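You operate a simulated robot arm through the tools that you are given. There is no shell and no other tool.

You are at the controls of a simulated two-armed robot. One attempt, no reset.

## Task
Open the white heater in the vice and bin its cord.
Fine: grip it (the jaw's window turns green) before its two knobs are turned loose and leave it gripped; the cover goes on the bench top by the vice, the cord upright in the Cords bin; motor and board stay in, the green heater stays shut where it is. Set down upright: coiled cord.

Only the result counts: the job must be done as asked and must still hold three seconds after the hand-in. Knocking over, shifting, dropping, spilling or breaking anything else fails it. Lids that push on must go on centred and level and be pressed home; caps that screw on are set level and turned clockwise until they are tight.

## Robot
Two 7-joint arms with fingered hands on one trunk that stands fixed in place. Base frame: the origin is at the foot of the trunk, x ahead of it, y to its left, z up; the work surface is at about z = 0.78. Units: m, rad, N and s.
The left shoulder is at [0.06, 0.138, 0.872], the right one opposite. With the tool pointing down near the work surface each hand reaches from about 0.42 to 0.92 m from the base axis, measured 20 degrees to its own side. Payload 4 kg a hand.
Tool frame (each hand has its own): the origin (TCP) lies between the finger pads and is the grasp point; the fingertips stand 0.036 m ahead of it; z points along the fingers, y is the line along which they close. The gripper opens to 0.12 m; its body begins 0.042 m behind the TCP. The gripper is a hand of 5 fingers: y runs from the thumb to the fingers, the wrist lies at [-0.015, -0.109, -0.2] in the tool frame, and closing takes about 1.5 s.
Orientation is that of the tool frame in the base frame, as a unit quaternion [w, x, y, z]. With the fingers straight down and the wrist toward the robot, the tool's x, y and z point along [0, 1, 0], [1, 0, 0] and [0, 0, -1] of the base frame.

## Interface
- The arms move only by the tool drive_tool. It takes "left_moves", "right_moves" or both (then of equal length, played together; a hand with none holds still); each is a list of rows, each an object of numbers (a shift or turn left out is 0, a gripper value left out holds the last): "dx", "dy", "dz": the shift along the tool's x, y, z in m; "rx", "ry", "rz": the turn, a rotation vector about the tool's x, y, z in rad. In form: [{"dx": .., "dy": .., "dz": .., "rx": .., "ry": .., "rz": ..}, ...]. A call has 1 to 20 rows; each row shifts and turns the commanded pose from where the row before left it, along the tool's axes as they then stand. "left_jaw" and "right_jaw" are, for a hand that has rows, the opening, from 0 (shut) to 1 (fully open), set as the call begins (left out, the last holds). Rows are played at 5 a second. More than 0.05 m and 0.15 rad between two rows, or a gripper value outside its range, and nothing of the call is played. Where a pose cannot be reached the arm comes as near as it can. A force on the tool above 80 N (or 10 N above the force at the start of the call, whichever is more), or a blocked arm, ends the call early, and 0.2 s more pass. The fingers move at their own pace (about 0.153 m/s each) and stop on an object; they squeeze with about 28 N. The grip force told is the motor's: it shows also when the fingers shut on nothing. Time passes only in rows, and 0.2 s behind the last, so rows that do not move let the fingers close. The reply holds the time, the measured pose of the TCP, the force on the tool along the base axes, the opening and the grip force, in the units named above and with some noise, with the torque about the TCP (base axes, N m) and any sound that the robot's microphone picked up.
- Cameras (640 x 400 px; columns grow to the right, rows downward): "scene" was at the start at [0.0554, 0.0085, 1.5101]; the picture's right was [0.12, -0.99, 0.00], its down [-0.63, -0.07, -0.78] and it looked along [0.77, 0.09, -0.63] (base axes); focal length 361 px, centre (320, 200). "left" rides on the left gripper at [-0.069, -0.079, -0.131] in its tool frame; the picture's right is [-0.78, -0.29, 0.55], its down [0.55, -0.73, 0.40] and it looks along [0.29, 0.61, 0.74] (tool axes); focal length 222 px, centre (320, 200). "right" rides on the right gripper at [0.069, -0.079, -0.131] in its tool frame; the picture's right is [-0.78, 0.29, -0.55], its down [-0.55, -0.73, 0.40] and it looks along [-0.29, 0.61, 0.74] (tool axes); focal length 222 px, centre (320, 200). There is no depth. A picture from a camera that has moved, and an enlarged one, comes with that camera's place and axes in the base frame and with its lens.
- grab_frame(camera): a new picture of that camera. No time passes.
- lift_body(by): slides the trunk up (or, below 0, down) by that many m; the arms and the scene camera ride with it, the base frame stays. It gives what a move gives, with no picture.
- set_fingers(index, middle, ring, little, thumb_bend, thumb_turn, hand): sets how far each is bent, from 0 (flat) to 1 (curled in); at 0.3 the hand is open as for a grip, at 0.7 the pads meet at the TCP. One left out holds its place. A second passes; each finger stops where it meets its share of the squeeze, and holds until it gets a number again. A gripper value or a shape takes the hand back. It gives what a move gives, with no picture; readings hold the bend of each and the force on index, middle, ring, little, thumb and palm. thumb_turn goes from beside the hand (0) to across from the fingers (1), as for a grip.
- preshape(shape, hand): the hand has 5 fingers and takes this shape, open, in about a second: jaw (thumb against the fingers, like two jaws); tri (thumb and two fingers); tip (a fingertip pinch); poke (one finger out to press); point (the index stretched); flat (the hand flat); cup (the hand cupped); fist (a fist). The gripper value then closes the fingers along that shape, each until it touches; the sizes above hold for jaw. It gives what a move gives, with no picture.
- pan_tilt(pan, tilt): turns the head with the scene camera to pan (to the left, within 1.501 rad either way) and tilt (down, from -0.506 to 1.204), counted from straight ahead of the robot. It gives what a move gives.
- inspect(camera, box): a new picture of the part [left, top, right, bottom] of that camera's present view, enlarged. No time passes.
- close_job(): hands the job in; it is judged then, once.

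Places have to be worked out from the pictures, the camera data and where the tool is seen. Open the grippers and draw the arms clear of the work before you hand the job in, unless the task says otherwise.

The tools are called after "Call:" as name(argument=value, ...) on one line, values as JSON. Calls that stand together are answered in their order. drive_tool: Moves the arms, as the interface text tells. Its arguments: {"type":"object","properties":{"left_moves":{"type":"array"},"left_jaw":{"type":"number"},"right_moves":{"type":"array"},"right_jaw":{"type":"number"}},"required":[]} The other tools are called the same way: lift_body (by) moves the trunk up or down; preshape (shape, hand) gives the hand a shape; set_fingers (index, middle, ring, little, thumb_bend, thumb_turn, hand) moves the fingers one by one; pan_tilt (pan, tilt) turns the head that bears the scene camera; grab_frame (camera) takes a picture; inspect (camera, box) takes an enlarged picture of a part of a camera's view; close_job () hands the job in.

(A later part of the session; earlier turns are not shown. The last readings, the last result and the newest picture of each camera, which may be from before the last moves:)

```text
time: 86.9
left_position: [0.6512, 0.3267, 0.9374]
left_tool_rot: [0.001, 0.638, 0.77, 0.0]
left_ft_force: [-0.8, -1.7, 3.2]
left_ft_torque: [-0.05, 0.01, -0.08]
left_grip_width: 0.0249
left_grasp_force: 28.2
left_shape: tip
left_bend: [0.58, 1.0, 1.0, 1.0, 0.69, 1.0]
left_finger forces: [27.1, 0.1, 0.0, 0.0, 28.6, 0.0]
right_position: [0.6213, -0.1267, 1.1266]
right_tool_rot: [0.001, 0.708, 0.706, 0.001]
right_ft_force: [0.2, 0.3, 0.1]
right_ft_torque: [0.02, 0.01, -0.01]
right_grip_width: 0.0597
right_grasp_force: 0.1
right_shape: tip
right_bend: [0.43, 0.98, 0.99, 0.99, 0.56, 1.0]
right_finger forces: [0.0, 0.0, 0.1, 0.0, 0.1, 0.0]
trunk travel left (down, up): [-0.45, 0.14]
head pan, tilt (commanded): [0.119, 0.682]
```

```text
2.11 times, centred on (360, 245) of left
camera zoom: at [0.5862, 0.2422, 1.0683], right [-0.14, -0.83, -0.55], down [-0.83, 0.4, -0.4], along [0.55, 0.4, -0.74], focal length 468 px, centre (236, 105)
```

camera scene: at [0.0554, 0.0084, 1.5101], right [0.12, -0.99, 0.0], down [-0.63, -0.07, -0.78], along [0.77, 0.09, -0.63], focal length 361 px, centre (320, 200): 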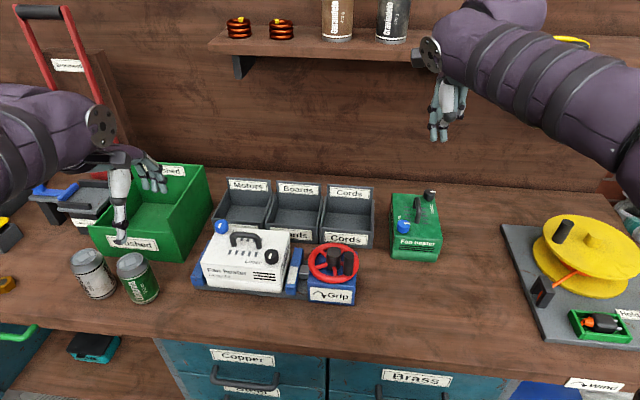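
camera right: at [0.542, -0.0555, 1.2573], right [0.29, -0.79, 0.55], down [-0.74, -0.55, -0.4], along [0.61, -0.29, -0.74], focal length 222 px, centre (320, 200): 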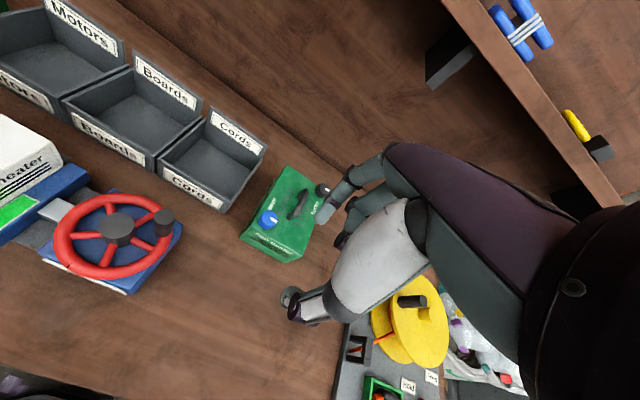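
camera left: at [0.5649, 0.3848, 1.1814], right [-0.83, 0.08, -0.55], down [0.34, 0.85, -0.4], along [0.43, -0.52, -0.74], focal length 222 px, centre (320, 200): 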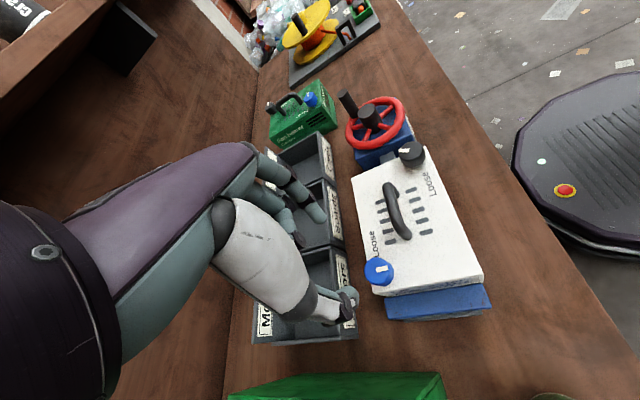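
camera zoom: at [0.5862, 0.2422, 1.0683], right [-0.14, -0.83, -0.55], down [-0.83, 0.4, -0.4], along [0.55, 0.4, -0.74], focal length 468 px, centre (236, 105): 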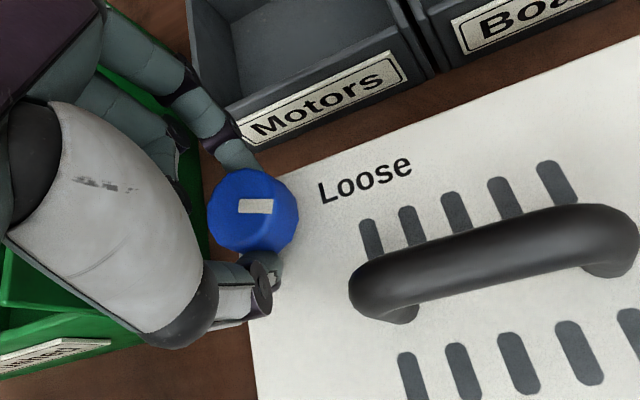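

The second part carried the knob the full 57° with the hand. I turn 0.2 rad more, keeping clear of the handle, then release evenly and lift.

Call:
drive_tool(left_moves=[{"rz": -0.1}, {"rz": -0.1}])

Call:
drive_tool(left_moves=[{}, {}, {}, {}, {"dz": -0.03}, {"dz": -0.04}, {"dz": -0.03}], left_jaw=0.5)

Call:
inspect(camera="left", box=[240, 150, 480, 340])

Call:
inspect(camera="scene", box=[170, 190, 330, 310])

```text
time: 87.5
left_position: [0.6516, 0.3267, 0.937]
left_tool_rot: [0.001, 0.556, 0.831, 0.0]
left_ft_force: [0.6, -1.9, 1.2]
left_ft_torque: [-0.08, -0.04, -0.06]
left_grip_width: 0.0247
left_grasp_force: 27.6
left_shape: tip
left_bend: [0.58, 1.0, 1.0, 1.0, 0.69, 1.0]
left_finger forces: [27.7, 0.0, 0.1, 0.0, 27.8, 0.0]
right_position: [0.6223, -0.1259, 1.126]
right_tool_rot: [-0.001, 0.709, 0.705, 0.0]
right_ft_force: [0.2, -0.4, -0.2]
right_ft_torque: [-0.01, 0.01, -0.04]
right_grip_width: 0.0599
right_grasp_force: 0.1
right_shape: tip
right_bend: [0.43, 0.98, 0.99, 0.99, 0.56, 1.0]
right_finger forces: [0.1, 0.0, 0.0, 0.1, 0.0, 0.1]
trunk travel left (down, up): [-0.45, 0.14]
head pan, tilt (commanded): [0.119, 0.682]
```

```text
time: 89.1
left_position: [0.6498, 0.3297, 1.0367]
left_tool_rot: [0.0, 0.557, 0.831, 0.0]
left_ft_force: [0.1, 0.5, -0.4]
left_ft_torque: [-0.01, 0.02, 0.0]
left_grip_width: 0.0597
left_grasp_force: 0.0
left_shape: tip
left_bend: [0.43, 0.98, 0.99, 0.99, 0.56, 1.0]
left_finger forces: [0.0, 0.0, 0.1, 0.1, 0.1, 0.1]
right_position: [0.621, -0.1264, 1.126]
right_tool_rot: [0.0, 0.709, 0.706, -0.001]
right_ft_force: [-0.3, -0.1, 1.3]
right_ft_torque: [-0.02, 0.01, -0.03]
right_grip_width: 0.0598
right_grasp_force: 0.1
right_shape: tip
right_bend: [0.43, 0.98, 0.99, 0.99, 0.56, 1.0]
right_finger forces: [0.0, 0.0, 0.0, 0.0, 0.0, 0.1]
trunk travel left (down, up): [-0.45, 0.14]
head pan, tilt (commanded): [0.119, 0.682]
```

```text
2.11 times, centred on (360, 245) of left
camera zoom: at [0.6027, 0.2346, 1.1681], right [0.03, -0.84, -0.55], down [-0.89, 0.23, -0.4], along [0.46, 0.5, -0.74], focal length 468 px, centre (236, 105)
```

zoom: 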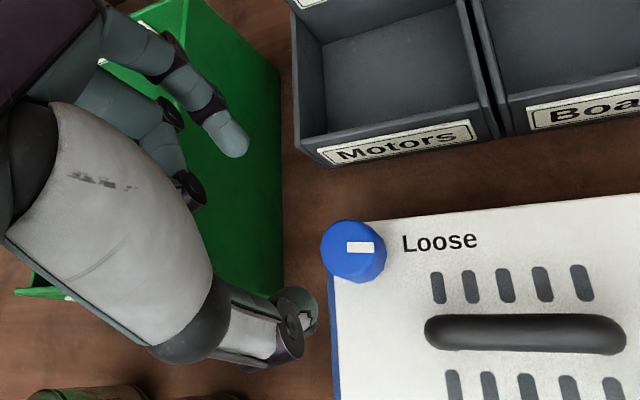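

```text
3.33 times, centred on (250, 250) of scene
camera zoom: at [0.0552, 0.0084, 1.5101], right [0.12, -0.99, 0.0], down [-0.63, -0.07, -0.78], along [0.77, 0.09, -0.63], focal length 1204 px, centre (553, 33)
```

zoom: 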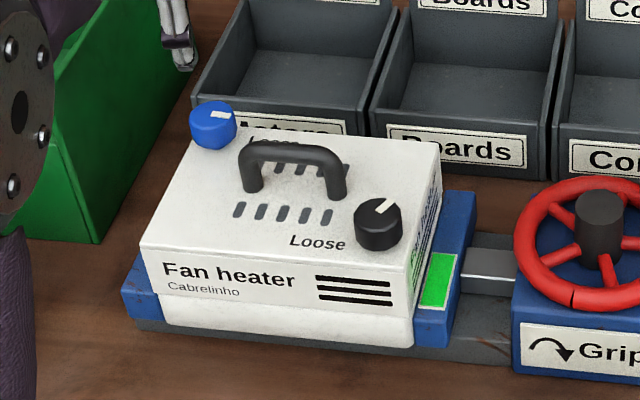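

The blue mark now points toward its "Loose" label, about 85° turned. I take a second bite to bring it to its stop like the other.

Call:
drive_tool(left_moves=[{"rz": 0.14}, {"rz": 0.14}, {"rz": 0.14}, {"rz": 0.14}, {"rz": 0.14}, {"rz": 0.14}, {"rz": 0.14}, {"rz": 0.14}, {"rz": 0.14}, {"rz": 0.14}, {"dz": 0.04}, {"dz": 0.035}, {"dz": 0.015}, {"dz": 0.01}, {}], left_jaw=0.5)

Call:
inspect(camera="scene", box=[170, 180, 270, 260])

Call:
inspect(camera="left", box=[240, 150, 480, 340])

```text
time: 92.3
left_position: [0.6526, 0.3287, 0.9373]
left_tool_rot: [-0.001, 0.961, 0.277, 0.0]
left_ft_force: [0.2, -0.2, -0.1]
left_ft_torque: [-0.02, -0.01, -0.01]
left_grip_width: 0.0597
left_grasp_force: 0.1
left_shape: tip
left_bend: [0.43, 0.98, 0.99, 0.99, 0.56, 1.0]
left_finger forces: [0.1, 0.0, 0.0, 0.0, 0.1, 0.0]
right_position: [0.6212, -0.1273, 1.1258]
right_tool_rot: [0.0, 0.708, 0.706, 0.0]
right_ft_force: [-0.1, 0.3, -0.4]
right_ft_torque: [0.02, 0.03, 0.02]
right_grip_width: 0.0597
right_grasp_force: 0.0
right_shape: tip
right_bend: [0.43, 0.98, 0.99, 0.99, 0.56, 1.0]
right_finger forces: [0.1, 0.1, 0.0, 0.0, 0.0, 0.1]
trunk travel left (down, up): [-0.45, 0.14]
head pan, tilt (commanded): [0.119, 0.682]
```

```text
5.00 times, centred on (220, 220) of scene
camera zoom: at [0.0555, 0.0084, 1.5101], right [0.12, -0.99, 0.0], down [-0.63, -0.07, -0.78], along [0.77, 0.09, -0.63], focal length 1805 px, centre (820, 100)
```

zoom: 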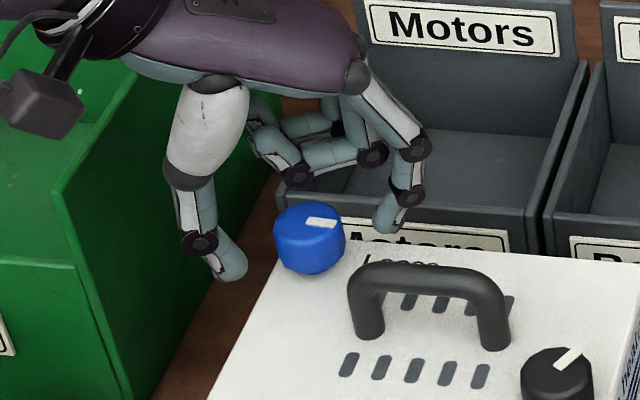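

```text
2.11 times, centred on (360, 245) of left
camera zoom: at [0.5517, 0.3573, 1.0683], right [-0.82, -0.17, -0.55], down [0.08, 0.91, -0.4], along [0.57, -0.37, -0.74], focal length 468 px, centre (236, 105)
```

zoom: 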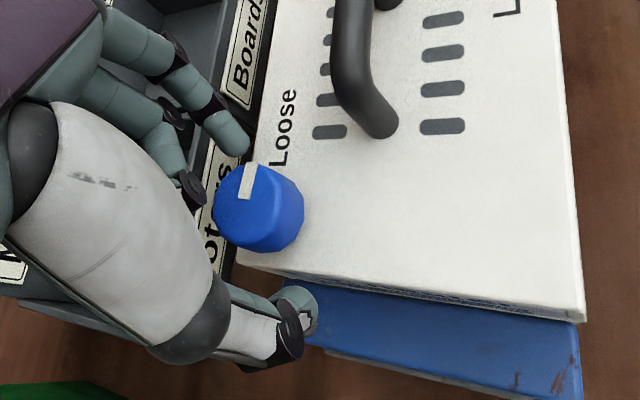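

Positioned again. I close and turn counter-clockwise about 70°, checking for the stop.

Call:
drive_tool(left_moves=[{}, {}, {}, {}, {}, {}, {}], left_jaw=0.0)

Call:
drive_tool(left_moves=[{"rz": -0.1}, {"rz": -0.1}, {"rz": -0.1}, {"rz": -0.1}, {"rz": -0.1}, {"rz": -0.1}])

Call:
inspect(camera="left", box=[240, 150, 480, 340])

Call:
drive_tool(left_moves=[{"rz": -0.1}, {"rz": -0.1}, {"rz": -0.1}, {"rz": -0.1}, {"rz": -0.1}, {"rz": -0.1}])

Call:
inspect(camera="left", box=[240, 150, 480, 340])

Call:
inspect(camera="scene", box=[170, 190, 330, 310])

```text
time: 93.9
left_position: [0.6534, 0.3292, 0.9362]
left_tool_rot: [-0.001, 0.961, 0.277, -0.001]
left_ft_force: [1.4, 0.9, -0.3]
left_ft_torque: [0.05, -0.02, 0.03]
left_grip_width: 0.0255
left_grasp_force: 28.0
left_shape: tip
left_bend: [0.57, 1.0, 1.0, 1.0, 0.69, 1.0]
left_finger forces: [25.0, 0.1, 0.0, 0.1, 24.9, 0.0]
right_position: [0.6206, -0.1255, 1.1268]
right_tool_rot: [0.0, 0.708, 0.706, 0.0]
right_ft_force: [-0.6, -0.2, 0.0]
right_ft_torque: [0.04, -0.02, 0.01]
right_grip_width: 0.0601
right_grasp_force: 0.1
right_shape: tip
right_bend: [0.43, 0.98, 0.99, 0.99, 0.56, 1.0]
right_finger forces: [0.0, 0.0, 0.1, 0.1, 0.0, 0.0]
trunk travel left (down, up): [-0.45, 0.14]
head pan, tilt (commanded): [0.119, 0.682]
```

```text
time: 95.3
left_position: [0.6517, 0.328, 0.9372]
left_tool_rot: [0.001, 0.836, 0.549, 0.0]
left_ft_force: [-3.3, 1.1, 0.6]
left_ft_torque: [0.03, 0.16, -0.09]
left_grip_width: 0.0242
left_grasp_force: 28.0
left_shape: tip
left_bend: [0.58, 1.0, 1.0, 1.0, 0.69, 1.0]
left_finger forces: [25.4, 0.1, 0.0, 0.0, 29.6, 0.0]
right_position: [0.621, -0.1264, 1.1251]
right_tool_rot: [0.001, 0.709, 0.706, 0.001]
right_ft_force: [0.2, 0.0, 0.6]
right_ft_torque: [-0.04, -0.02, -0.01]
right_grip_width: 0.0598
right_grasp_force: 0.0
right_shape: tip
right_bend: [0.43, 0.98, 0.99, 0.99, 0.56, 1.0]
right_finger forces: [0.1, 0.0, 0.0, 0.0, 0.0, 0.0]
trunk travel left (down, up): [-0.45, 0.14]
head pan, tilt (commanded): [0.119, 0.682]
```

```text
2.11 times, centred on (360, 245) of left
camera zoom: at [0.5514, 0.2939, 1.0681], right [-0.58, -0.61, -0.55], down [-0.46, 0.8, -0.4], along [0.68, 0.02, -0.74], focal length 468 px, centre (236, 105)
```

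zoom: 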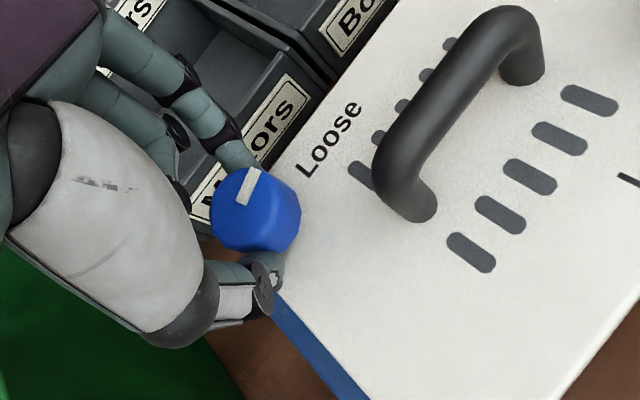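

```text
time: 96.7
left_position: [0.6514, 0.3259, 0.9368]
left_tool_rot: [0.0, 0.636, 0.772, -0.001]
left_ft_force: [-1.0, -1.4, 0.8]
left_ft_torque: [-0.03, -0.01, -0.06]
left_grip_width: 0.0244
left_grasp_force: 28.0
left_shape: tip
left_bend: [0.58, 1.0, 1.0, 1.0, 0.69, 1.0]
left_finger forces: [27.2, 0.0, 0.1, 0.1, 27.8, 0.0]
right_position: [0.6213, -0.1265, 1.1242]
right_tool_rot: [0.0, 0.709, 0.706, 0.001]
right_ft_force: [0.8, -0.6, -0.5]
right_ft_torque: [0.01, 0.02, -0.01]
right_grip_width: 0.0598
right_grasp_force: 0.0
right_shape: tip
right_bend: [0.43, 0.98, 0.99, 0.99, 0.56, 1.0]
right_finger forces: [0.0, 0.0, 0.0, 0.0, 0.0, 0.0]
trunk travel left (down, up): [-0.45, 0.14]
head pan, tilt (commanded): [0.119, 0.682]
```

```text
2.11 times, centred on (360, 245) of left
camera zoom: at [0.5868, 0.2422, 1.0675], right [-0.14, -0.83, -0.55], down [-0.83, 0.4, -0.4], along [0.55, 0.4, -0.74], focal length 468 px, centre (236, 105)
```

zoom: 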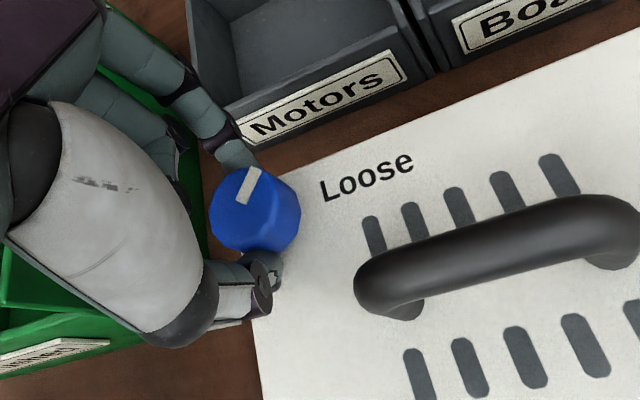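

```text
3.33 times, centred on (250, 250) of scene
camera zoom: at [0.0555, 0.008, 1.5102], right [0.12, -0.99, 0.0], down [-0.63, -0.07, -0.78], along [0.77, 0.09, -0.63], focal length 1204 px, centre (553, 33)
```

zoom: 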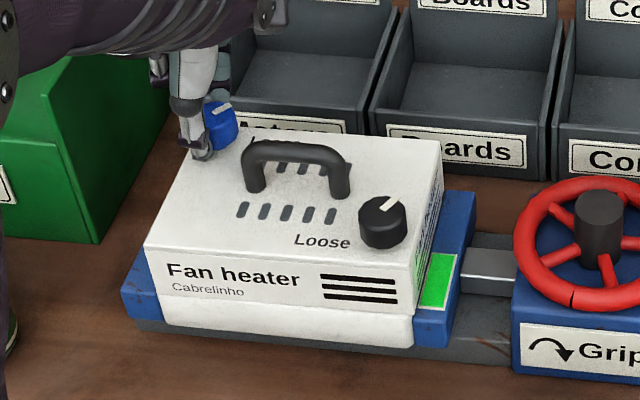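

The blue knob has now gone about 140°. I turn 0.2 rad further to see whether it meets its stop.

Call:
drive_tool(left_moves=[{"rz": -0.1}, {"rz": -0.1}])

Call:
inspect(camera="left", box=[240, 150, 480, 340])

Call:
drive_tool(left_moves=[{}, {}, {}, {}, {"dz": -0.03}, {"dz": -0.04}, {"dz": -0.03}], left_jaw=0.5)

Call:
inspect(camera="left", box=[320, 200, 520, 360])

Call:
inspect(camera="scene", box=[170, 190, 330, 310])

```text
time: 97.3
left_position: [0.6513, 0.3264, 0.9364]
left_tool_rot: [0.0, 0.556, 0.831, -0.001]
left_ft_force: [-0.6, 0.0, 1.2]
left_ft_torque: [0.01, -0.03, -0.11]
left_grip_width: 0.0242
left_grasp_force: 28.3
left_shape: tip
left_bend: [0.58, 1.0, 1.0, 1.0, 0.69, 1.0]
left_finger forces: [27.0, 0.0, 0.0, 0.1, 27.7, 0.0]
right_position: [0.6216, -0.1258, 1.1259]
right_tool_rot: [-0.001, 0.708, 0.706, 0.0]
right_ft_force: [-0.5, 0.2, 0.8]
right_ft_torque: [0.0, -0.03, -0.01]
right_grip_width: 0.0597
right_grasp_force: 0.1
right_shape: tip
right_bend: [0.43, 0.98, 0.99, 0.99, 0.56, 1.0]
right_finger forces: [0.0, 0.0, 0.0, 0.0, 0.1, 0.0]
trunk travel left (down, up): [-0.45, 0.14]
head pan, tilt (commanded): [0.119, 0.682]
```

```text
2.11 times, centred on (360, 245) of left
camera zoom: at [0.6044, 0.2313, 1.0676], right [0.03, -0.84, -0.55], down [-0.89, 0.23, -0.4], along [0.46, 0.5, -0.74], focal length 468 px, centre (236, 105)
```

zoom: 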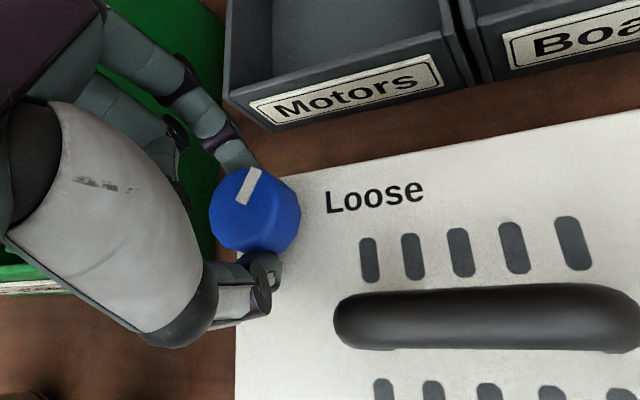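

```text
time: 98.9
left_position: [0.6513, 0.3223, 1.0362]
left_tool_rot: [0.0, 0.557, 0.831, 0.0]
left_ft_force: [0.1, 0.1, 0.9]
left_ft_torque: [0.0, 0.01, -0.03]
left_grip_width: 0.0598
left_grasp_force: 0.2
left_shape: tip
left_bend: [0.43, 0.98, 0.99, 0.99, 0.56, 1.0]
left_finger forces: [0.0, 0.0, 0.0, 0.1, 0.1, 0.0]
right_position: [0.6207, -0.1262, 1.1258]
right_tool_rot: [0.0, 0.709, 0.705, -0.001]
right_ft_force: [0.7, -0.1, 0.5]
right_ft_torque: [-0.01, -0.02, 0.04]
right_grip_width: 0.0596
right_grasp_force: 0.1
right_shape: tip
right_bend: [0.43, 0.98, 0.99, 0.99, 0.56, 1.0]
right_finger forces: [0.1, 0.1, 0.1, 0.0, 0.0, 0.1]
trunk travel left (down, up): [-0.45, 0.14]
head pan, tilt (commanded): [0.119, 0.682]
```

```text
2.50 times, centred on (420, 280) of left
camera zoom: at [0.6049, 0.2283, 1.1674], right [0.03, -0.84, -0.55], down [-0.89, 0.23, -0.4], along [0.46, 0.5, -0.74], focal length 555 px, centre (70, 0)
```

zoom: 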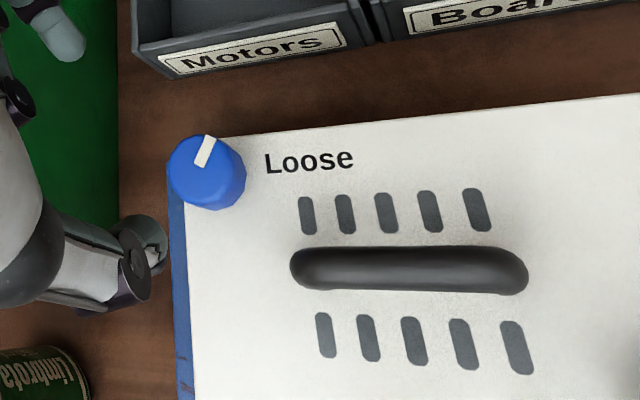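

```text
3.33 times, centred on (250, 250) of scene
camera zoom: at [0.0552, 0.0084, 1.5101], right [0.12, -0.99, 0.0], down [-0.63, -0.07, -0.78], along [0.77, 0.09, -0.63], focal length 1204 px, centre (553, 33)
```

zoom: 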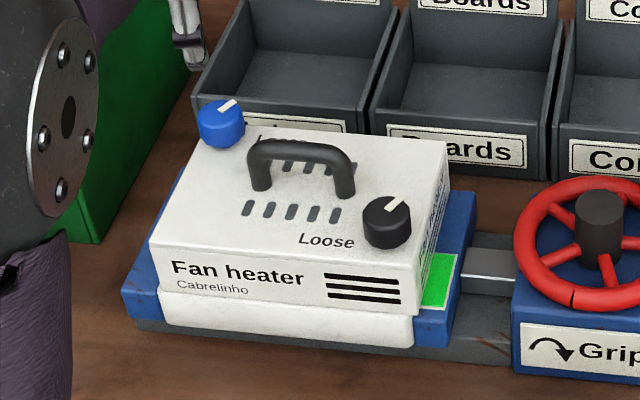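

The white cover has slid about 7 mm on its base: both knobs are loose and the cover is free. I now withdraw the left hand and get a good look at the cover's handle.

Call:
drive_tool(left_moves=[{"dz": -0.04}, {"dz": -0.04}, {"dz": -0.04, "rz": 0.13}, {"rz": 0.13}, {"rz": 0.125}, {"dy": -0.045, "dx": 0.02}, {"dy": -0.045, "dx": 0.02}, {"dy": -0.045, "dx": 0.03}, {"dy": -0.035, "dx": 0.03}, {}])

Call:
inspect(camera="scene", box=[180, 180, 380, 315])

Call:
inspect(camera="left", box=[380, 80, 640, 260])

```text
refused: row 8 steps farther than a row can; nothing moved
```

```text
2.96 times, centred on (280, 248) of scene
camera zoom: at [0.0552, 0.0084, 1.5101], right [0.12, -0.99, 0.0], down [-0.63, -0.07, -0.78], along [0.77, 0.09, -0.63], focal length 1070 px, centre (438, 59)
```

zoom: 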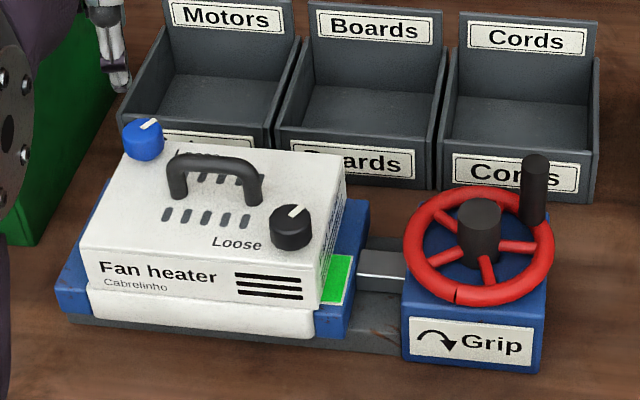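

```text
2.22 times, centred on (510, 170) of left
camera zoom: at [0.6049, 0.2283, 1.1674], right [0.03, -0.84, -0.55], down [-0.89, 0.23, -0.4], along [0.46, 0.5, -0.74], focal length 494 px, centre (-102, 267)
```

zoom: 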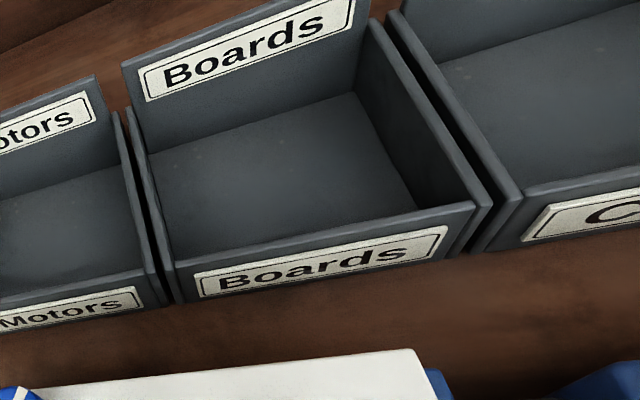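

One row was too long; I repeat the withdrawal with shorter steps.

Call:
drive_tool(left_moves=[{"dz": -0.04}, {"dz": -0.04}, {"dz": -0.04, "rz": 0.13}, {"rz": 0.13}, {"rz": 0.125}, {"dy": -0.04, "dx": 0.02}, {"dy": -0.04, "dx": 0.02}, {"dy": -0.04, "dx": 0.025}, {"dy": -0.04, "dx": 0.025}, {}])

Call:
inspect(camera="scene", box=[180, 180, 340, 310])

Call:
inspect(camera="left", box=[380, 80, 640, 260])

```text
time: 101.1
left_position: [0.4935, 0.4157, 1.1541]
left_tool_rot: [0.0, 0.706, 0.708, 0.001]
left_ft_force: [-0.5, -0.3, 0.1]
left_ft_torque: [0.01, -0.04, 0.06]
left_grip_width: 0.0599
left_grasp_force: 0.0
left_shape: tip
left_bend: [0.43, 0.98, 0.99, 0.99, 0.56, 1.0]
left_finger forces: [0.0, 0.0, 0.0, 0.0, 0.0, 0.1]
right_position: [0.6215, -0.1267, 1.1256]
right_tool_rot: [0.0, 0.709, 0.706, 0.0]
right_ft_force: [-0.4, -0.5, 0.1]
right_ft_torque: [-0.01, 0.04, 0.01]
right_grip_width: 0.0597
right_grasp_force: 0.0
right_shape: tip
right_bend: [0.43, 0.98, 0.99, 0.99, 0.56, 1.0]
right_finger forces: [0.1, 0.1, 0.0, 0.1, 0.0, 0.0]
trunk travel left (down, up): [-0.45, 0.14]
head pan, tilt (commanded): [0.119, 0.682]
```

```text
3.08 times, centred on (260, 245) of scene
camera zoom: at [0.0559, 0.0083, 1.5101], right [0.12, -0.99, 0.0], down [-0.63, -0.07, -0.78], along [0.77, 0.09, -0.63], focal length 1111 px, centre (505, 62)
```

zoom: 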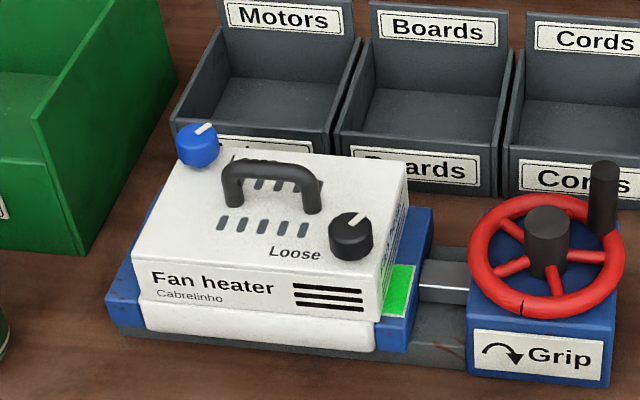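

```text
2.22 times, centred on (510, 170) of left
camera zoom: at [0.4139, 0.345, 1.2857], right [-0.29, -0.79, -0.55], down [-0.74, 0.55, -0.4], along [0.61, 0.29, -0.74], focal length 494 px, centre (-102, 267)
```

zoom: 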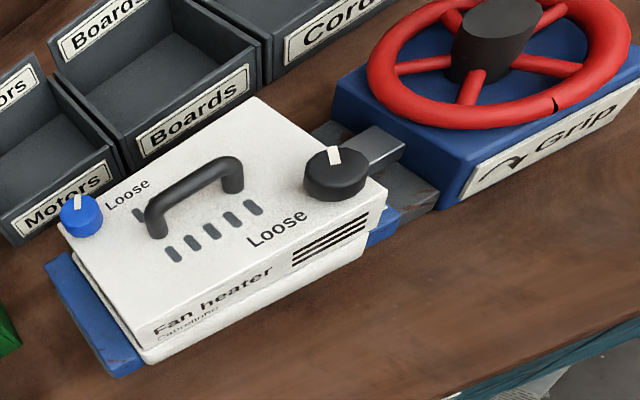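

The handle's bar runs along y with feet at about [0.611, 0.2825] and [0.611, 0.223], bar top near 0.938. I'll use the left hand in jaw shape so its four fingers span the bar, and send the right hand off to the right.

Call:
preshape(shape="jaw", hand="left")

Call:
drive_tool(left_moves=[{"dx": -0.0305, "dy": 0.0196, "dz": 0.0185}, {"dx": -0.0305, "dy": 0.0196, "dz": 0.0185}, {"dx": -0.0305, "dy": 0.0196, "dz": 0.0185}, {"dx": -0.0305, "dy": 0.0196, "dz": 0.0185}, {"dx": -0.0305, "dy": 0.0196, "dz": 0.0185}, {"dx": -0.0305, "dy": 0.0196, "dz": 0.0185}, {}], left_jaw=0.5, right_moves=[{"dx": -0.045, "dy": -0.01}, {"dx": -0.045, "dy": -0.01}, {"dx": -0.045, "dy": -0.01}, {"dx": -0.045, "dy": -0.01}, {"dx": -0.045, "dy": -0.01}, {"dx": -0.045, "dy": -0.01}, {}])

Call:
grab_frame(camera="left")

Call:
inspect(camera="scene", box=[160, 140, 360, 300])

```text
time: 102.0
left_position: [0.4932, 0.4158, 1.1549]
left_tool_rot: [-0.001, 0.705, 0.709, -0.001]
left_ft_force: [0.5, 0.2, -0.6]
left_ft_torque: [0.0, -0.02, 0.02]
left_grip_width: 0.1198
left_grasp_force: 0.1
left_shape: jaw
left_bend: [0.3, 0.3, 0.3, 0.3, 0.3, 0.97]
left_finger forces: [0.1, 0.0, 0.0, 0.0, 0.0, 0.0]
right_position: [0.6212, -0.1263, 1.1248]
right_tool_rot: [0.0, 0.708, 0.706, 0.0]
right_ft_force: [-0.8, 0.4, -0.2]
right_ft_torque: [0.02, 0.0, 0.01]
right_grip_width: 0.0599
right_grasp_force: 0.1
right_shape: tip
right_bend: [0.43, 0.98, 0.99, 0.99, 0.56, 1.0]
right_finger forces: [0.0, 0.0, 0.0, 0.0, 0.0, 0.0]
trunk travel left (down, up): [-0.45, 0.14]
head pan, tilt (commanded): [0.119, 0.682]
```

```text
time: 103.6
left_position: [0.6104, 0.2339, 1.0458]
left_tool_rot: [0.0, 0.705, 0.709, 0.0]
left_ft_force: [0.5, -0.4, 1.0]
left_ft_torque: [0.01, -0.01, -0.02]
left_grip_width: 0.0601
left_grasp_force: 0.1
left_shape: jaw
left_bend: [0.42, 0.46, 0.44, 0.69, 0.56, 1.0]
left_finger forces: [0.0, 0.0, 0.0, 0.0, 0.0, 0.0]
right_position: [0.5592, -0.3956, 1.1285]
right_tool_rot: [-0.001, 0.708, 0.706, 0.0]
right_ft_force: [0.1, 0.3, 0.0]
right_ft_torque: [-0.01, 0.02, -0.01]
right_grip_width: 0.0599
right_grasp_force: 0.1
right_shape: tip
right_bend: [0.43, 0.98, 0.99, 0.99, 0.56, 1.0]
right_finger forces: [0.0, 0.0, 0.0, 0.0, 0.0, 0.0]
trunk travel left (down, up): [-0.45, 0.14]
head pan, tilt (commanded): [0.119, 0.682]
```

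```text
taken
camera left: at [0.5307, 0.1634, 1.1758], right [-0.29, -0.79, -0.55], down [-0.74, 0.55, -0.4], along [0.61, 0.29, -0.74], focal length 222 px, centre (320, 200)
```

left: 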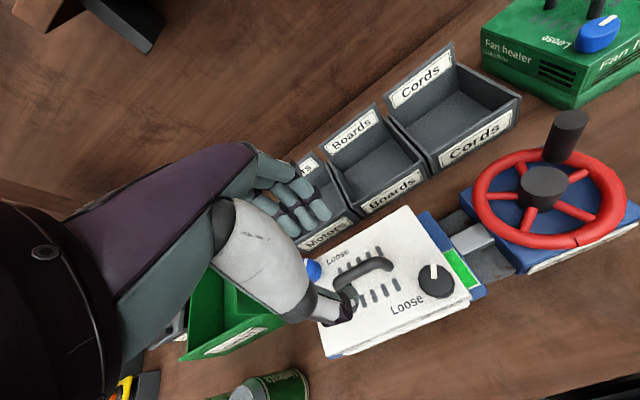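

```text
2.50 times, centred on (260, 220) of scene
camera zoom: at [0.0552, 0.0089, 1.5102], right [0.12, -0.99, 0.0], down [-0.63, -0.07, -0.78], along [0.77, 0.09, -0.63], focal length 903 px, centre (470, 150)
```

zoom: 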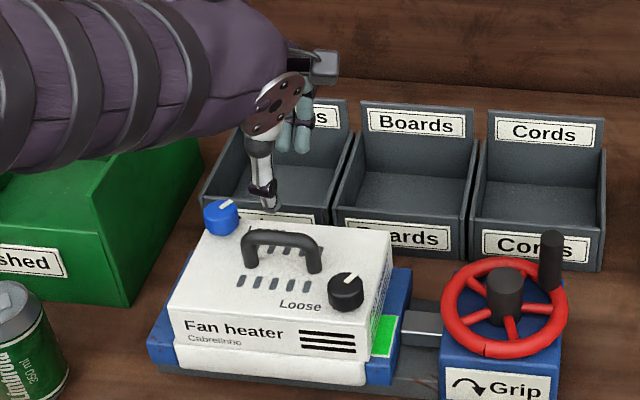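

The thumb hangs at [0.573, 0.236] in front of the bar and the fingers behind it. I go down to about 0.965 and recheck.

Call:
drive_tool(left_moves=[{"dz": 0.04}, {"dz": 0.04}, {}])

Call:
inspect(camera="left", box=[220, 140, 480, 370])

Call:
inspect(camera="scene", box=[180, 180, 300, 270])

Call:
grab_frame(camera="right")

```text
time: 104.4
left_position: [0.6107, 0.2331, 0.965]
left_tool_rot: [0.0, 0.705, 0.709, -0.001]
left_ft_force: [-0.1, -1.1, 0.2]
left_ft_torque: [-0.03, -0.01, -0.01]
left_grip_width: 0.0601
left_grasp_force: 0.0
left_shape: jaw
left_bend: [0.42, 0.46, 0.44, 0.69, 0.56, 1.0]
left_finger forces: [0.0, 0.0, 0.0, 0.1, 0.0, 0.1]
right_position: [0.5585, -0.3967, 1.1286]
right_tool_rot: [0.0, 0.708, 0.706, 0.0]
right_ft_force: [-0.3, -0.5, -0.8]
right_ft_torque: [-0.02, 0.0, -0.02]
right_grip_width: 0.06
right_grasp_force: 0.2
right_shape: tip
right_bend: [0.43, 0.98, 0.99, 0.99, 0.56, 1.0]
right_finger forces: [0.1, 0.0, 0.0, 0.1, 0.0, 0.0]
trunk travel left (down, up): [-0.45, 0.14]
head pan, tilt (commanded): [0.119, 0.682]
```

```text
1.74 times, centred on (350, 255) of left
camera zoom: at [0.5316, 0.1619, 1.0955], right [-0.29, -0.79, -0.55], down [-0.74, 0.55, -0.4], along [0.61, 0.29, -0.74], focal length 386 px, centre (268, 104)
```

zoom: 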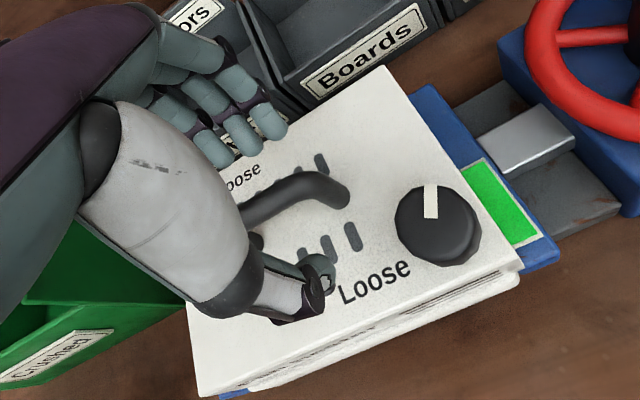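

```text
4.44 times, centred on (240, 225) of scene
camera zoom: at [0.0553, 0.0084, 1.5102], right [0.12, -0.99, 0.0], down [-0.63, -0.07, -0.78], along [0.77, 0.09, -0.63], focal length 1605 px, centre (676, 89)
```

zoom: 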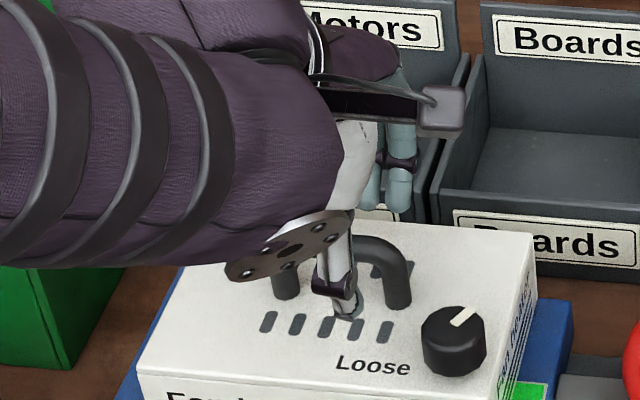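

```text
taken
camera right: at [0.4789, -0.3261, 1.2595], right [0.29, -0.79, 0.55], down [-0.74, -0.55, -0.4], along [0.61, -0.29, -0.74], focal length 222 px, centre (320, 200)
```

right: 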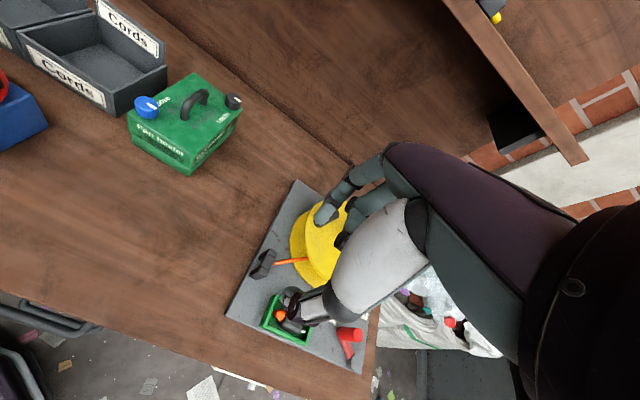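

The bar lies between fingers and thumb. I lower the last 2.5 cm and close on it.

Call:
drive_tool(left_moves=[{"dz": 0.012}, {"dz": 0.0125}, {}])

Call:
drive_tool(left_moves=[{}, {}, {}, {}, {}, {}, {}], left_jaw=0.0)

Call:
inspect(camera="left", box=[220, 140, 480, 370])

Call:
inspect(camera="scene", box=[180, 180, 340, 310])

```text
time: 105.2
left_position: [0.6112, 0.2322, 0.9416]
left_tool_rot: [0.0, 0.705, 0.709, 0.0]
left_ft_force: [-0.4, 0.2, 0.1]
left_ft_torque: [0.02, 0.04, 0.0]
left_grip_width: 0.0601
left_grasp_force: 0.1
left_shape: jaw
left_bend: [0.42, 0.46, 0.44, 0.69, 0.56, 1.0]
left_finger forces: [0.0, 0.0, 0.0, 0.0, 0.1, 0.0]
right_position: [0.5577, -0.397, 1.1283]
right_tool_rot: [0.0, 0.708, 0.706, 0.001]
right_ft_force: [1.0, -0.4, -0.6]
right_ft_torque: [0.03, 0.01, -0.01]
right_grip_width: 0.0597
right_grasp_force: 0.0
right_shape: tip
right_bend: [0.43, 0.98, 0.99, 0.99, 0.56, 1.0]
right_finger forces: [0.1, 0.1, 0.1, 0.0, 0.1, 0.0]
trunk travel left (down, up): [-0.45, 0.14]
head pan, tilt (commanded): [0.119, 0.682]
```

```text
time: 106.8
left_position: [0.6098, 0.2339, 0.9421]
left_tool_rot: [0.0, 0.705, 0.709, -0.001]
left_ft_force: [-2.3, 6.2, -1.0]
left_ft_torque: [0.24, -0.12, -0.1]
left_grip_width: 0.0001
left_grasp_force: 28.2
left_shape: jaw
left_bend: [0.64, 0.7, 0.7, 0.7, 0.72, 1.0]
left_finger forces: [12.0, 0.0, 1.8, 2.8, 25.5, 0.1]
right_position: [0.5587, -0.3972, 1.1294]
right_tool_rot: [-0.001, 0.708, 0.706, 0.0]
right_ft_force: [-0.1, 1.0, 0.3]
right_ft_torque: [0.01, -0.02, -0.02]
right_grip_width: 0.0598
right_grasp_force: 0.1
right_shape: tip
right_bend: [0.43, 0.98, 0.99, 0.99, 0.56, 1.0]
right_finger forces: [0.0, 0.0, 0.0, 0.0, 0.0, 0.0]
trunk travel left (down, up): [-0.45, 0.14]
head pan, tilt (commanded): [0.119, 0.682]
```

```text
1.74 times, centred on (350, 255) of left
camera zoom: at [0.5314, 0.1626, 1.0721], right [-0.29, -0.79, -0.55], down [-0.74, 0.55, -0.4], along [0.61, 0.29, -0.74], focal length 386 px, centre (268, 104)
```

zoom: 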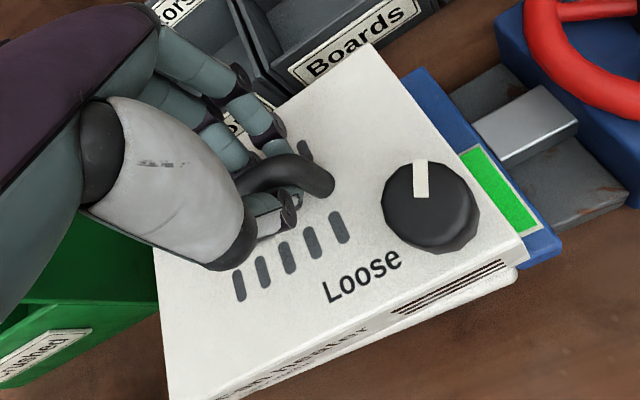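

```text
3.08 times, centred on (260, 245) of scene
camera zoom: at [0.0555, 0.0092, 1.5101], right [0.12, -0.99, 0.0], down [-0.63, -0.07, -0.78], along [0.77, 0.09, -0.63], focal length 1111 px, centre (505, 62)
```

zoom: 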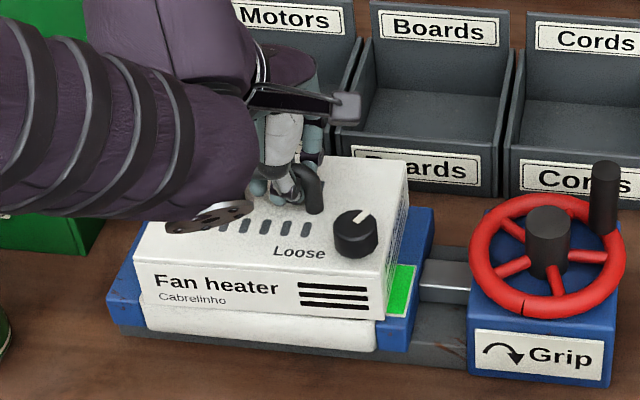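

The fingers closed almost fully, so they may have hooked under the bar rather than clamped it. I look closely.

Call:
inspect(camera="left", box=[280, 180, 420, 290])

Call:
inspect(camera="scene", box=[220, 205, 300, 265])

```text
3.64 times, centred on (350, 235) of left
camera zoom: at [0.5314, 0.1626, 1.0721], right [-0.29, -0.79, -0.55], down [-0.74, 0.55, -0.4], along [0.61, 0.29, -0.74], focal length 808 px, centre (211, 73)
```

zoom: 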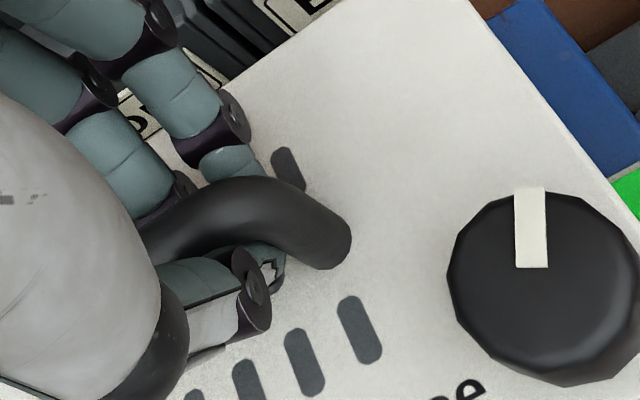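

```text
6.67 times, centred on (260, 235) of scene
camera zoom: at [0.0555, 0.0092, 1.5101], right [0.12, -0.99, 0.0], down [-0.63, -0.07, -0.78], along [0.77, 0.09, -0.63], focal length 2407 px, centre (720, -33)
```

zoom: 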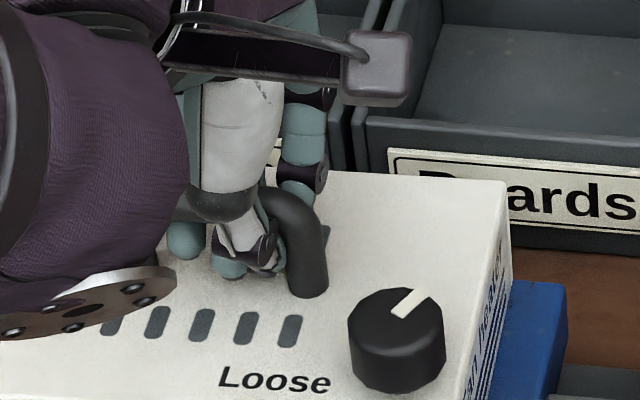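

The fingers are hooked round and under the bar, with thumb and index clamping it — it can't drop out. I lift slowly, straight up, and watch the force.

Call:
drive_tool(left_moves=[{"dz": -0.005}, {"dz": -0.005}, {"dz": -0.005}, {"dz": -0.005}])

Call:
inspect(camera="scene", box=[180, 180, 340, 310])

Call:
inspect(camera="left", box=[220, 140, 480, 370])

```text
time: 107.8
left_position: [0.6123, 0.2339, 0.9615]
left_tool_rot: [-0.001, 0.706, 0.708, 0.0]
left_ft_force: [3.2, 4.7, -4.3]
left_ft_torque: [0.14, -0.12, -0.08]
left_grip_width: 0.0
left_grasp_force: 28.2
left_shape: jaw
left_bend: [0.64, 0.7, 0.7, 0.7, 0.72, 1.0]
left_finger forces: [12.7, 0.0, 2.6, 2.7, 23.0, 0.1]
right_position: [0.5585, -0.3946, 1.1277]
right_tool_rot: [0.001, 0.709, 0.706, 0.001]
right_ft_force: [-0.5, 0.2, -0.3]
right_ft_torque: [-0.01, 0.0, 0.0]
right_grip_width: 0.0596
right_grasp_force: 0.0
right_shape: tip
right_bend: [0.43, 0.98, 0.99, 0.99, 0.56, 1.0]
right_finger forces: [0.0, 0.1, 0.1, 0.0, 0.0, 0.0]
trunk travel left (down, up): [-0.45, 0.14]
head pan, tilt (commanded): [0.119, 0.682]
```

```text
3.08 times, centred on (260, 245) of scene
camera zoom: at [0.0562, 0.0091, 1.5101], right [0.12, -0.99, 0.0], down [-0.63, -0.07, -0.78], along [0.77, 0.09, -0.63], focal length 1111 px, centre (505, 62)
```

zoom: 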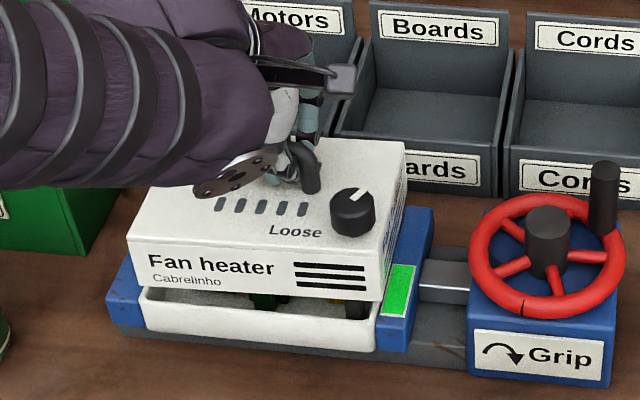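

```text
1.74 times, centred on (350, 255) of left
camera zoom: at [0.5323, 0.1635, 1.0919], right [-0.29, -0.79, -0.55], down [-0.74, 0.55, -0.4], along [0.61, 0.29, -0.74], focal length 386 px, centre (268, 104)
```

zoom: 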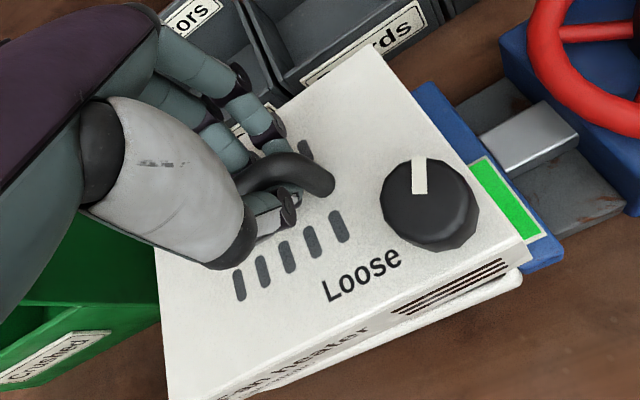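

The cover is lifting level and free (about 4 N); the inside is becoming visible. I keep raising it straight up.

Call:
drive_tool(left_moves=[{"dz": -0.01}, {"dz": -0.01}, {"dz": -0.01}, {"dz": -0.015}, {"dz": -0.02}, {"dz": -0.02}, {"dz": -0.025}, {"dz": -0.025}, {"dz": -0.015}, {}])

Call:
grab_frame(camera="scene")

Call:
inspect(camera="scene", box=[180, 140, 360, 310])

Call:
grab_frame(camera="left")

```text
time: 110.0
left_position: [0.6093, 0.2345, 1.109]
left_tool_rot: [0.0, 0.706, 0.708, 0.0]
left_ft_force: [-0.9, 0.2, -1.9]
left_ft_torque: [-0.03, 0.02, 0.01]
left_grip_width: 0.0
left_grasp_force: 28.0
left_shape: jaw
left_bend: [0.64, 0.7, 0.7, 0.67, 0.74, 1.0]
left_finger forces: [0.0, 0.0, 0.7, 0.5, 0.1, 0.1]
right_position: [0.5581, -0.3979, 1.1287]
right_tool_rot: [0.001, 0.708, 0.706, 0.0]
right_ft_force: [-0.2, 0.1, 0.2]
right_ft_torque: [0.0, -0.02, -0.02]
right_grip_width: 0.0598
right_grasp_force: 0.0
right_shape: tip
right_bend: [0.43, 0.98, 0.99, 0.99, 0.56, 1.0]
right_finger forces: [0.0, 0.1, 0.1, 0.0, 0.0, 0.1]
trunk travel left (down, up): [-0.45, 0.14]
head pan, tilt (commanded): [0.119, 0.682]
```

```text
taken
camera scene: at [0.0556, 0.0085, 1.5101], right [0.12, -0.99, 0.0], down [-0.63, -0.07, -0.78], along [0.77, 0.09, -0.63], focal length 361 px, centre (320, 200)
```

scene: 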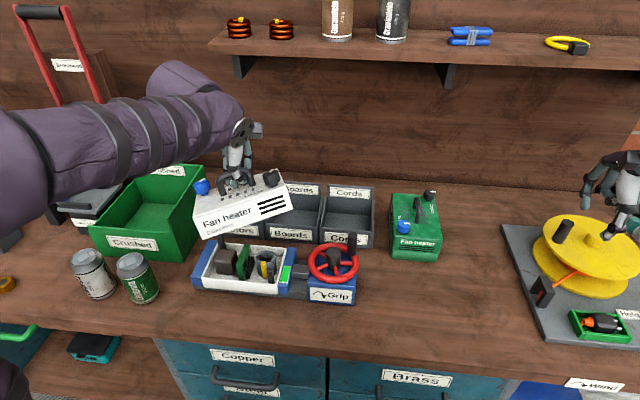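

```text
2.35 times, centred on (270, 225) of scene
camera zoom: at [0.0556, 0.0085, 1.5101], right [0.12, -0.99, 0.0], down [-0.63, -0.07, -0.78], along [0.77, 0.09, -0.63], focal length 850 px, centre (438, 141)
```

zoom: 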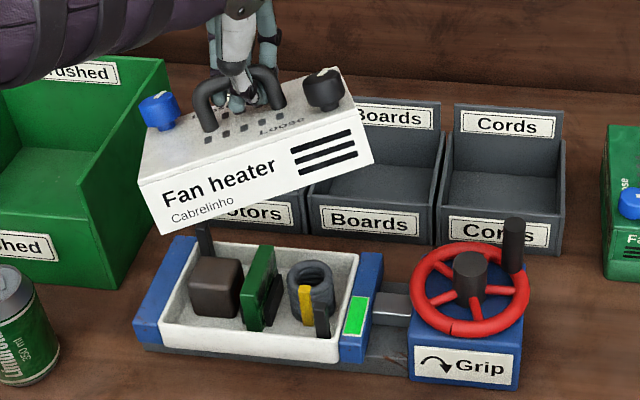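

```text
taken
camera left: at [0.5306, 0.1637, 1.2408], right [-0.29, -0.79, -0.55], down [-0.74, 0.55, -0.4], along [0.61, 0.29, -0.74], focal length 222 px, centre (320, 200)
```

left: 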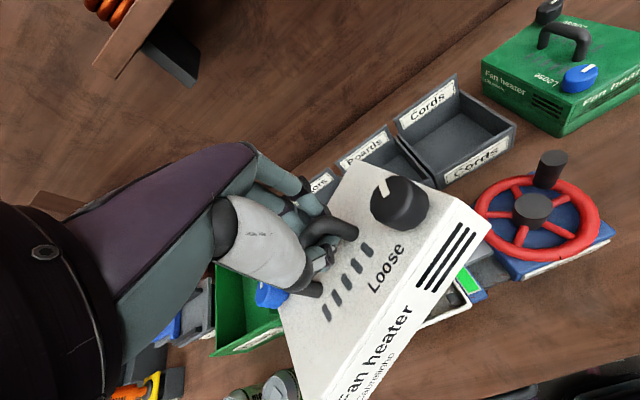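

The cover is off, but it now hangs loosely, tilted, on the hooked fingers. Before carrying it I look closely at how the bar is held.

Call:
inspect(camera="left", box=[220, 150, 460, 330])

Call:
inspect(camera="scene", box=[185, 110, 305, 240])

Call:
inspect(camera="scene", box=[190, 230, 310, 300])

```text
2.22 times, centred on (340, 240) of left
camera zoom: at [0.5306, 0.1637, 1.2408], right [-0.29, -0.79, -0.55], down [-0.74, 0.55, -0.4], along [0.61, 0.29, -0.74], focal length 494 px, centre (276, 111)
```

zoom: 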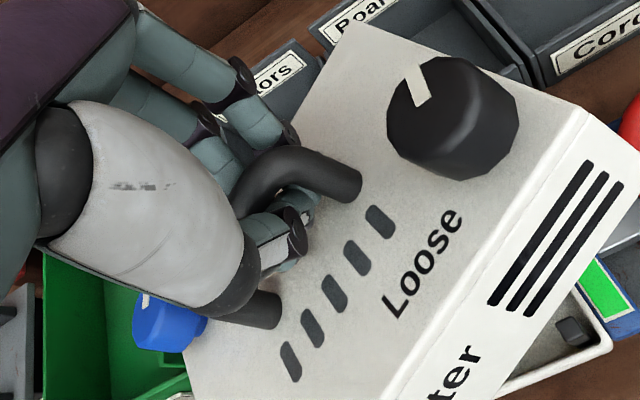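

```text
3.08 times, centred on (245, 175) of scene
camera zoom: at [0.0556, 0.0085, 1.5101], right [0.12, -0.99, 0.0], down [-0.63, -0.07, -0.78], along [0.77, 0.09, -0.63], focal length 1111 px, centre (551, 277)
```

zoom: 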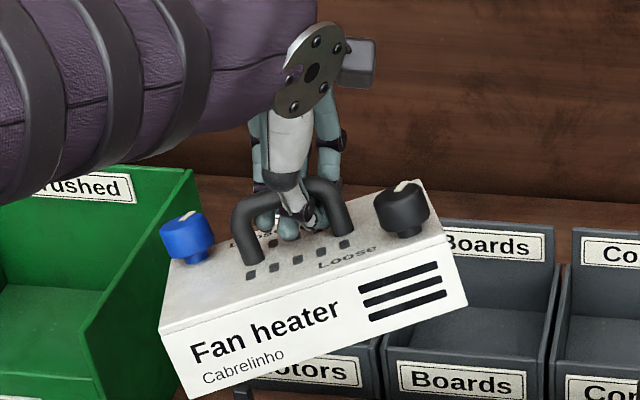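

```text
5.33 times, centred on (250, 265) of scene
camera zoom: at [0.0556, 0.0085, 1.5101], right [0.12, -0.99, 0.0], down [-0.63, -0.07, -0.78], along [0.77, 0.09, -0.63], focal length 1926 px, centre (693, -147)
```

zoom: 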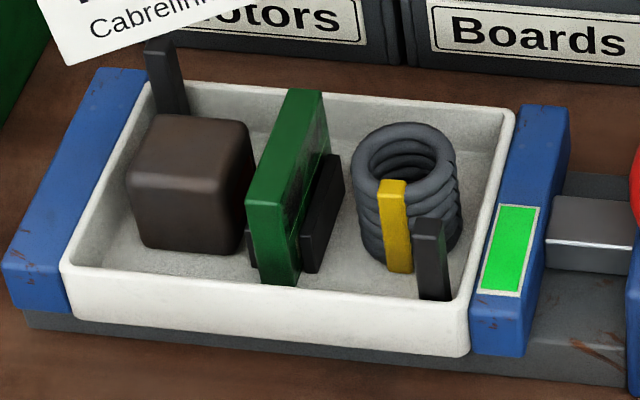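

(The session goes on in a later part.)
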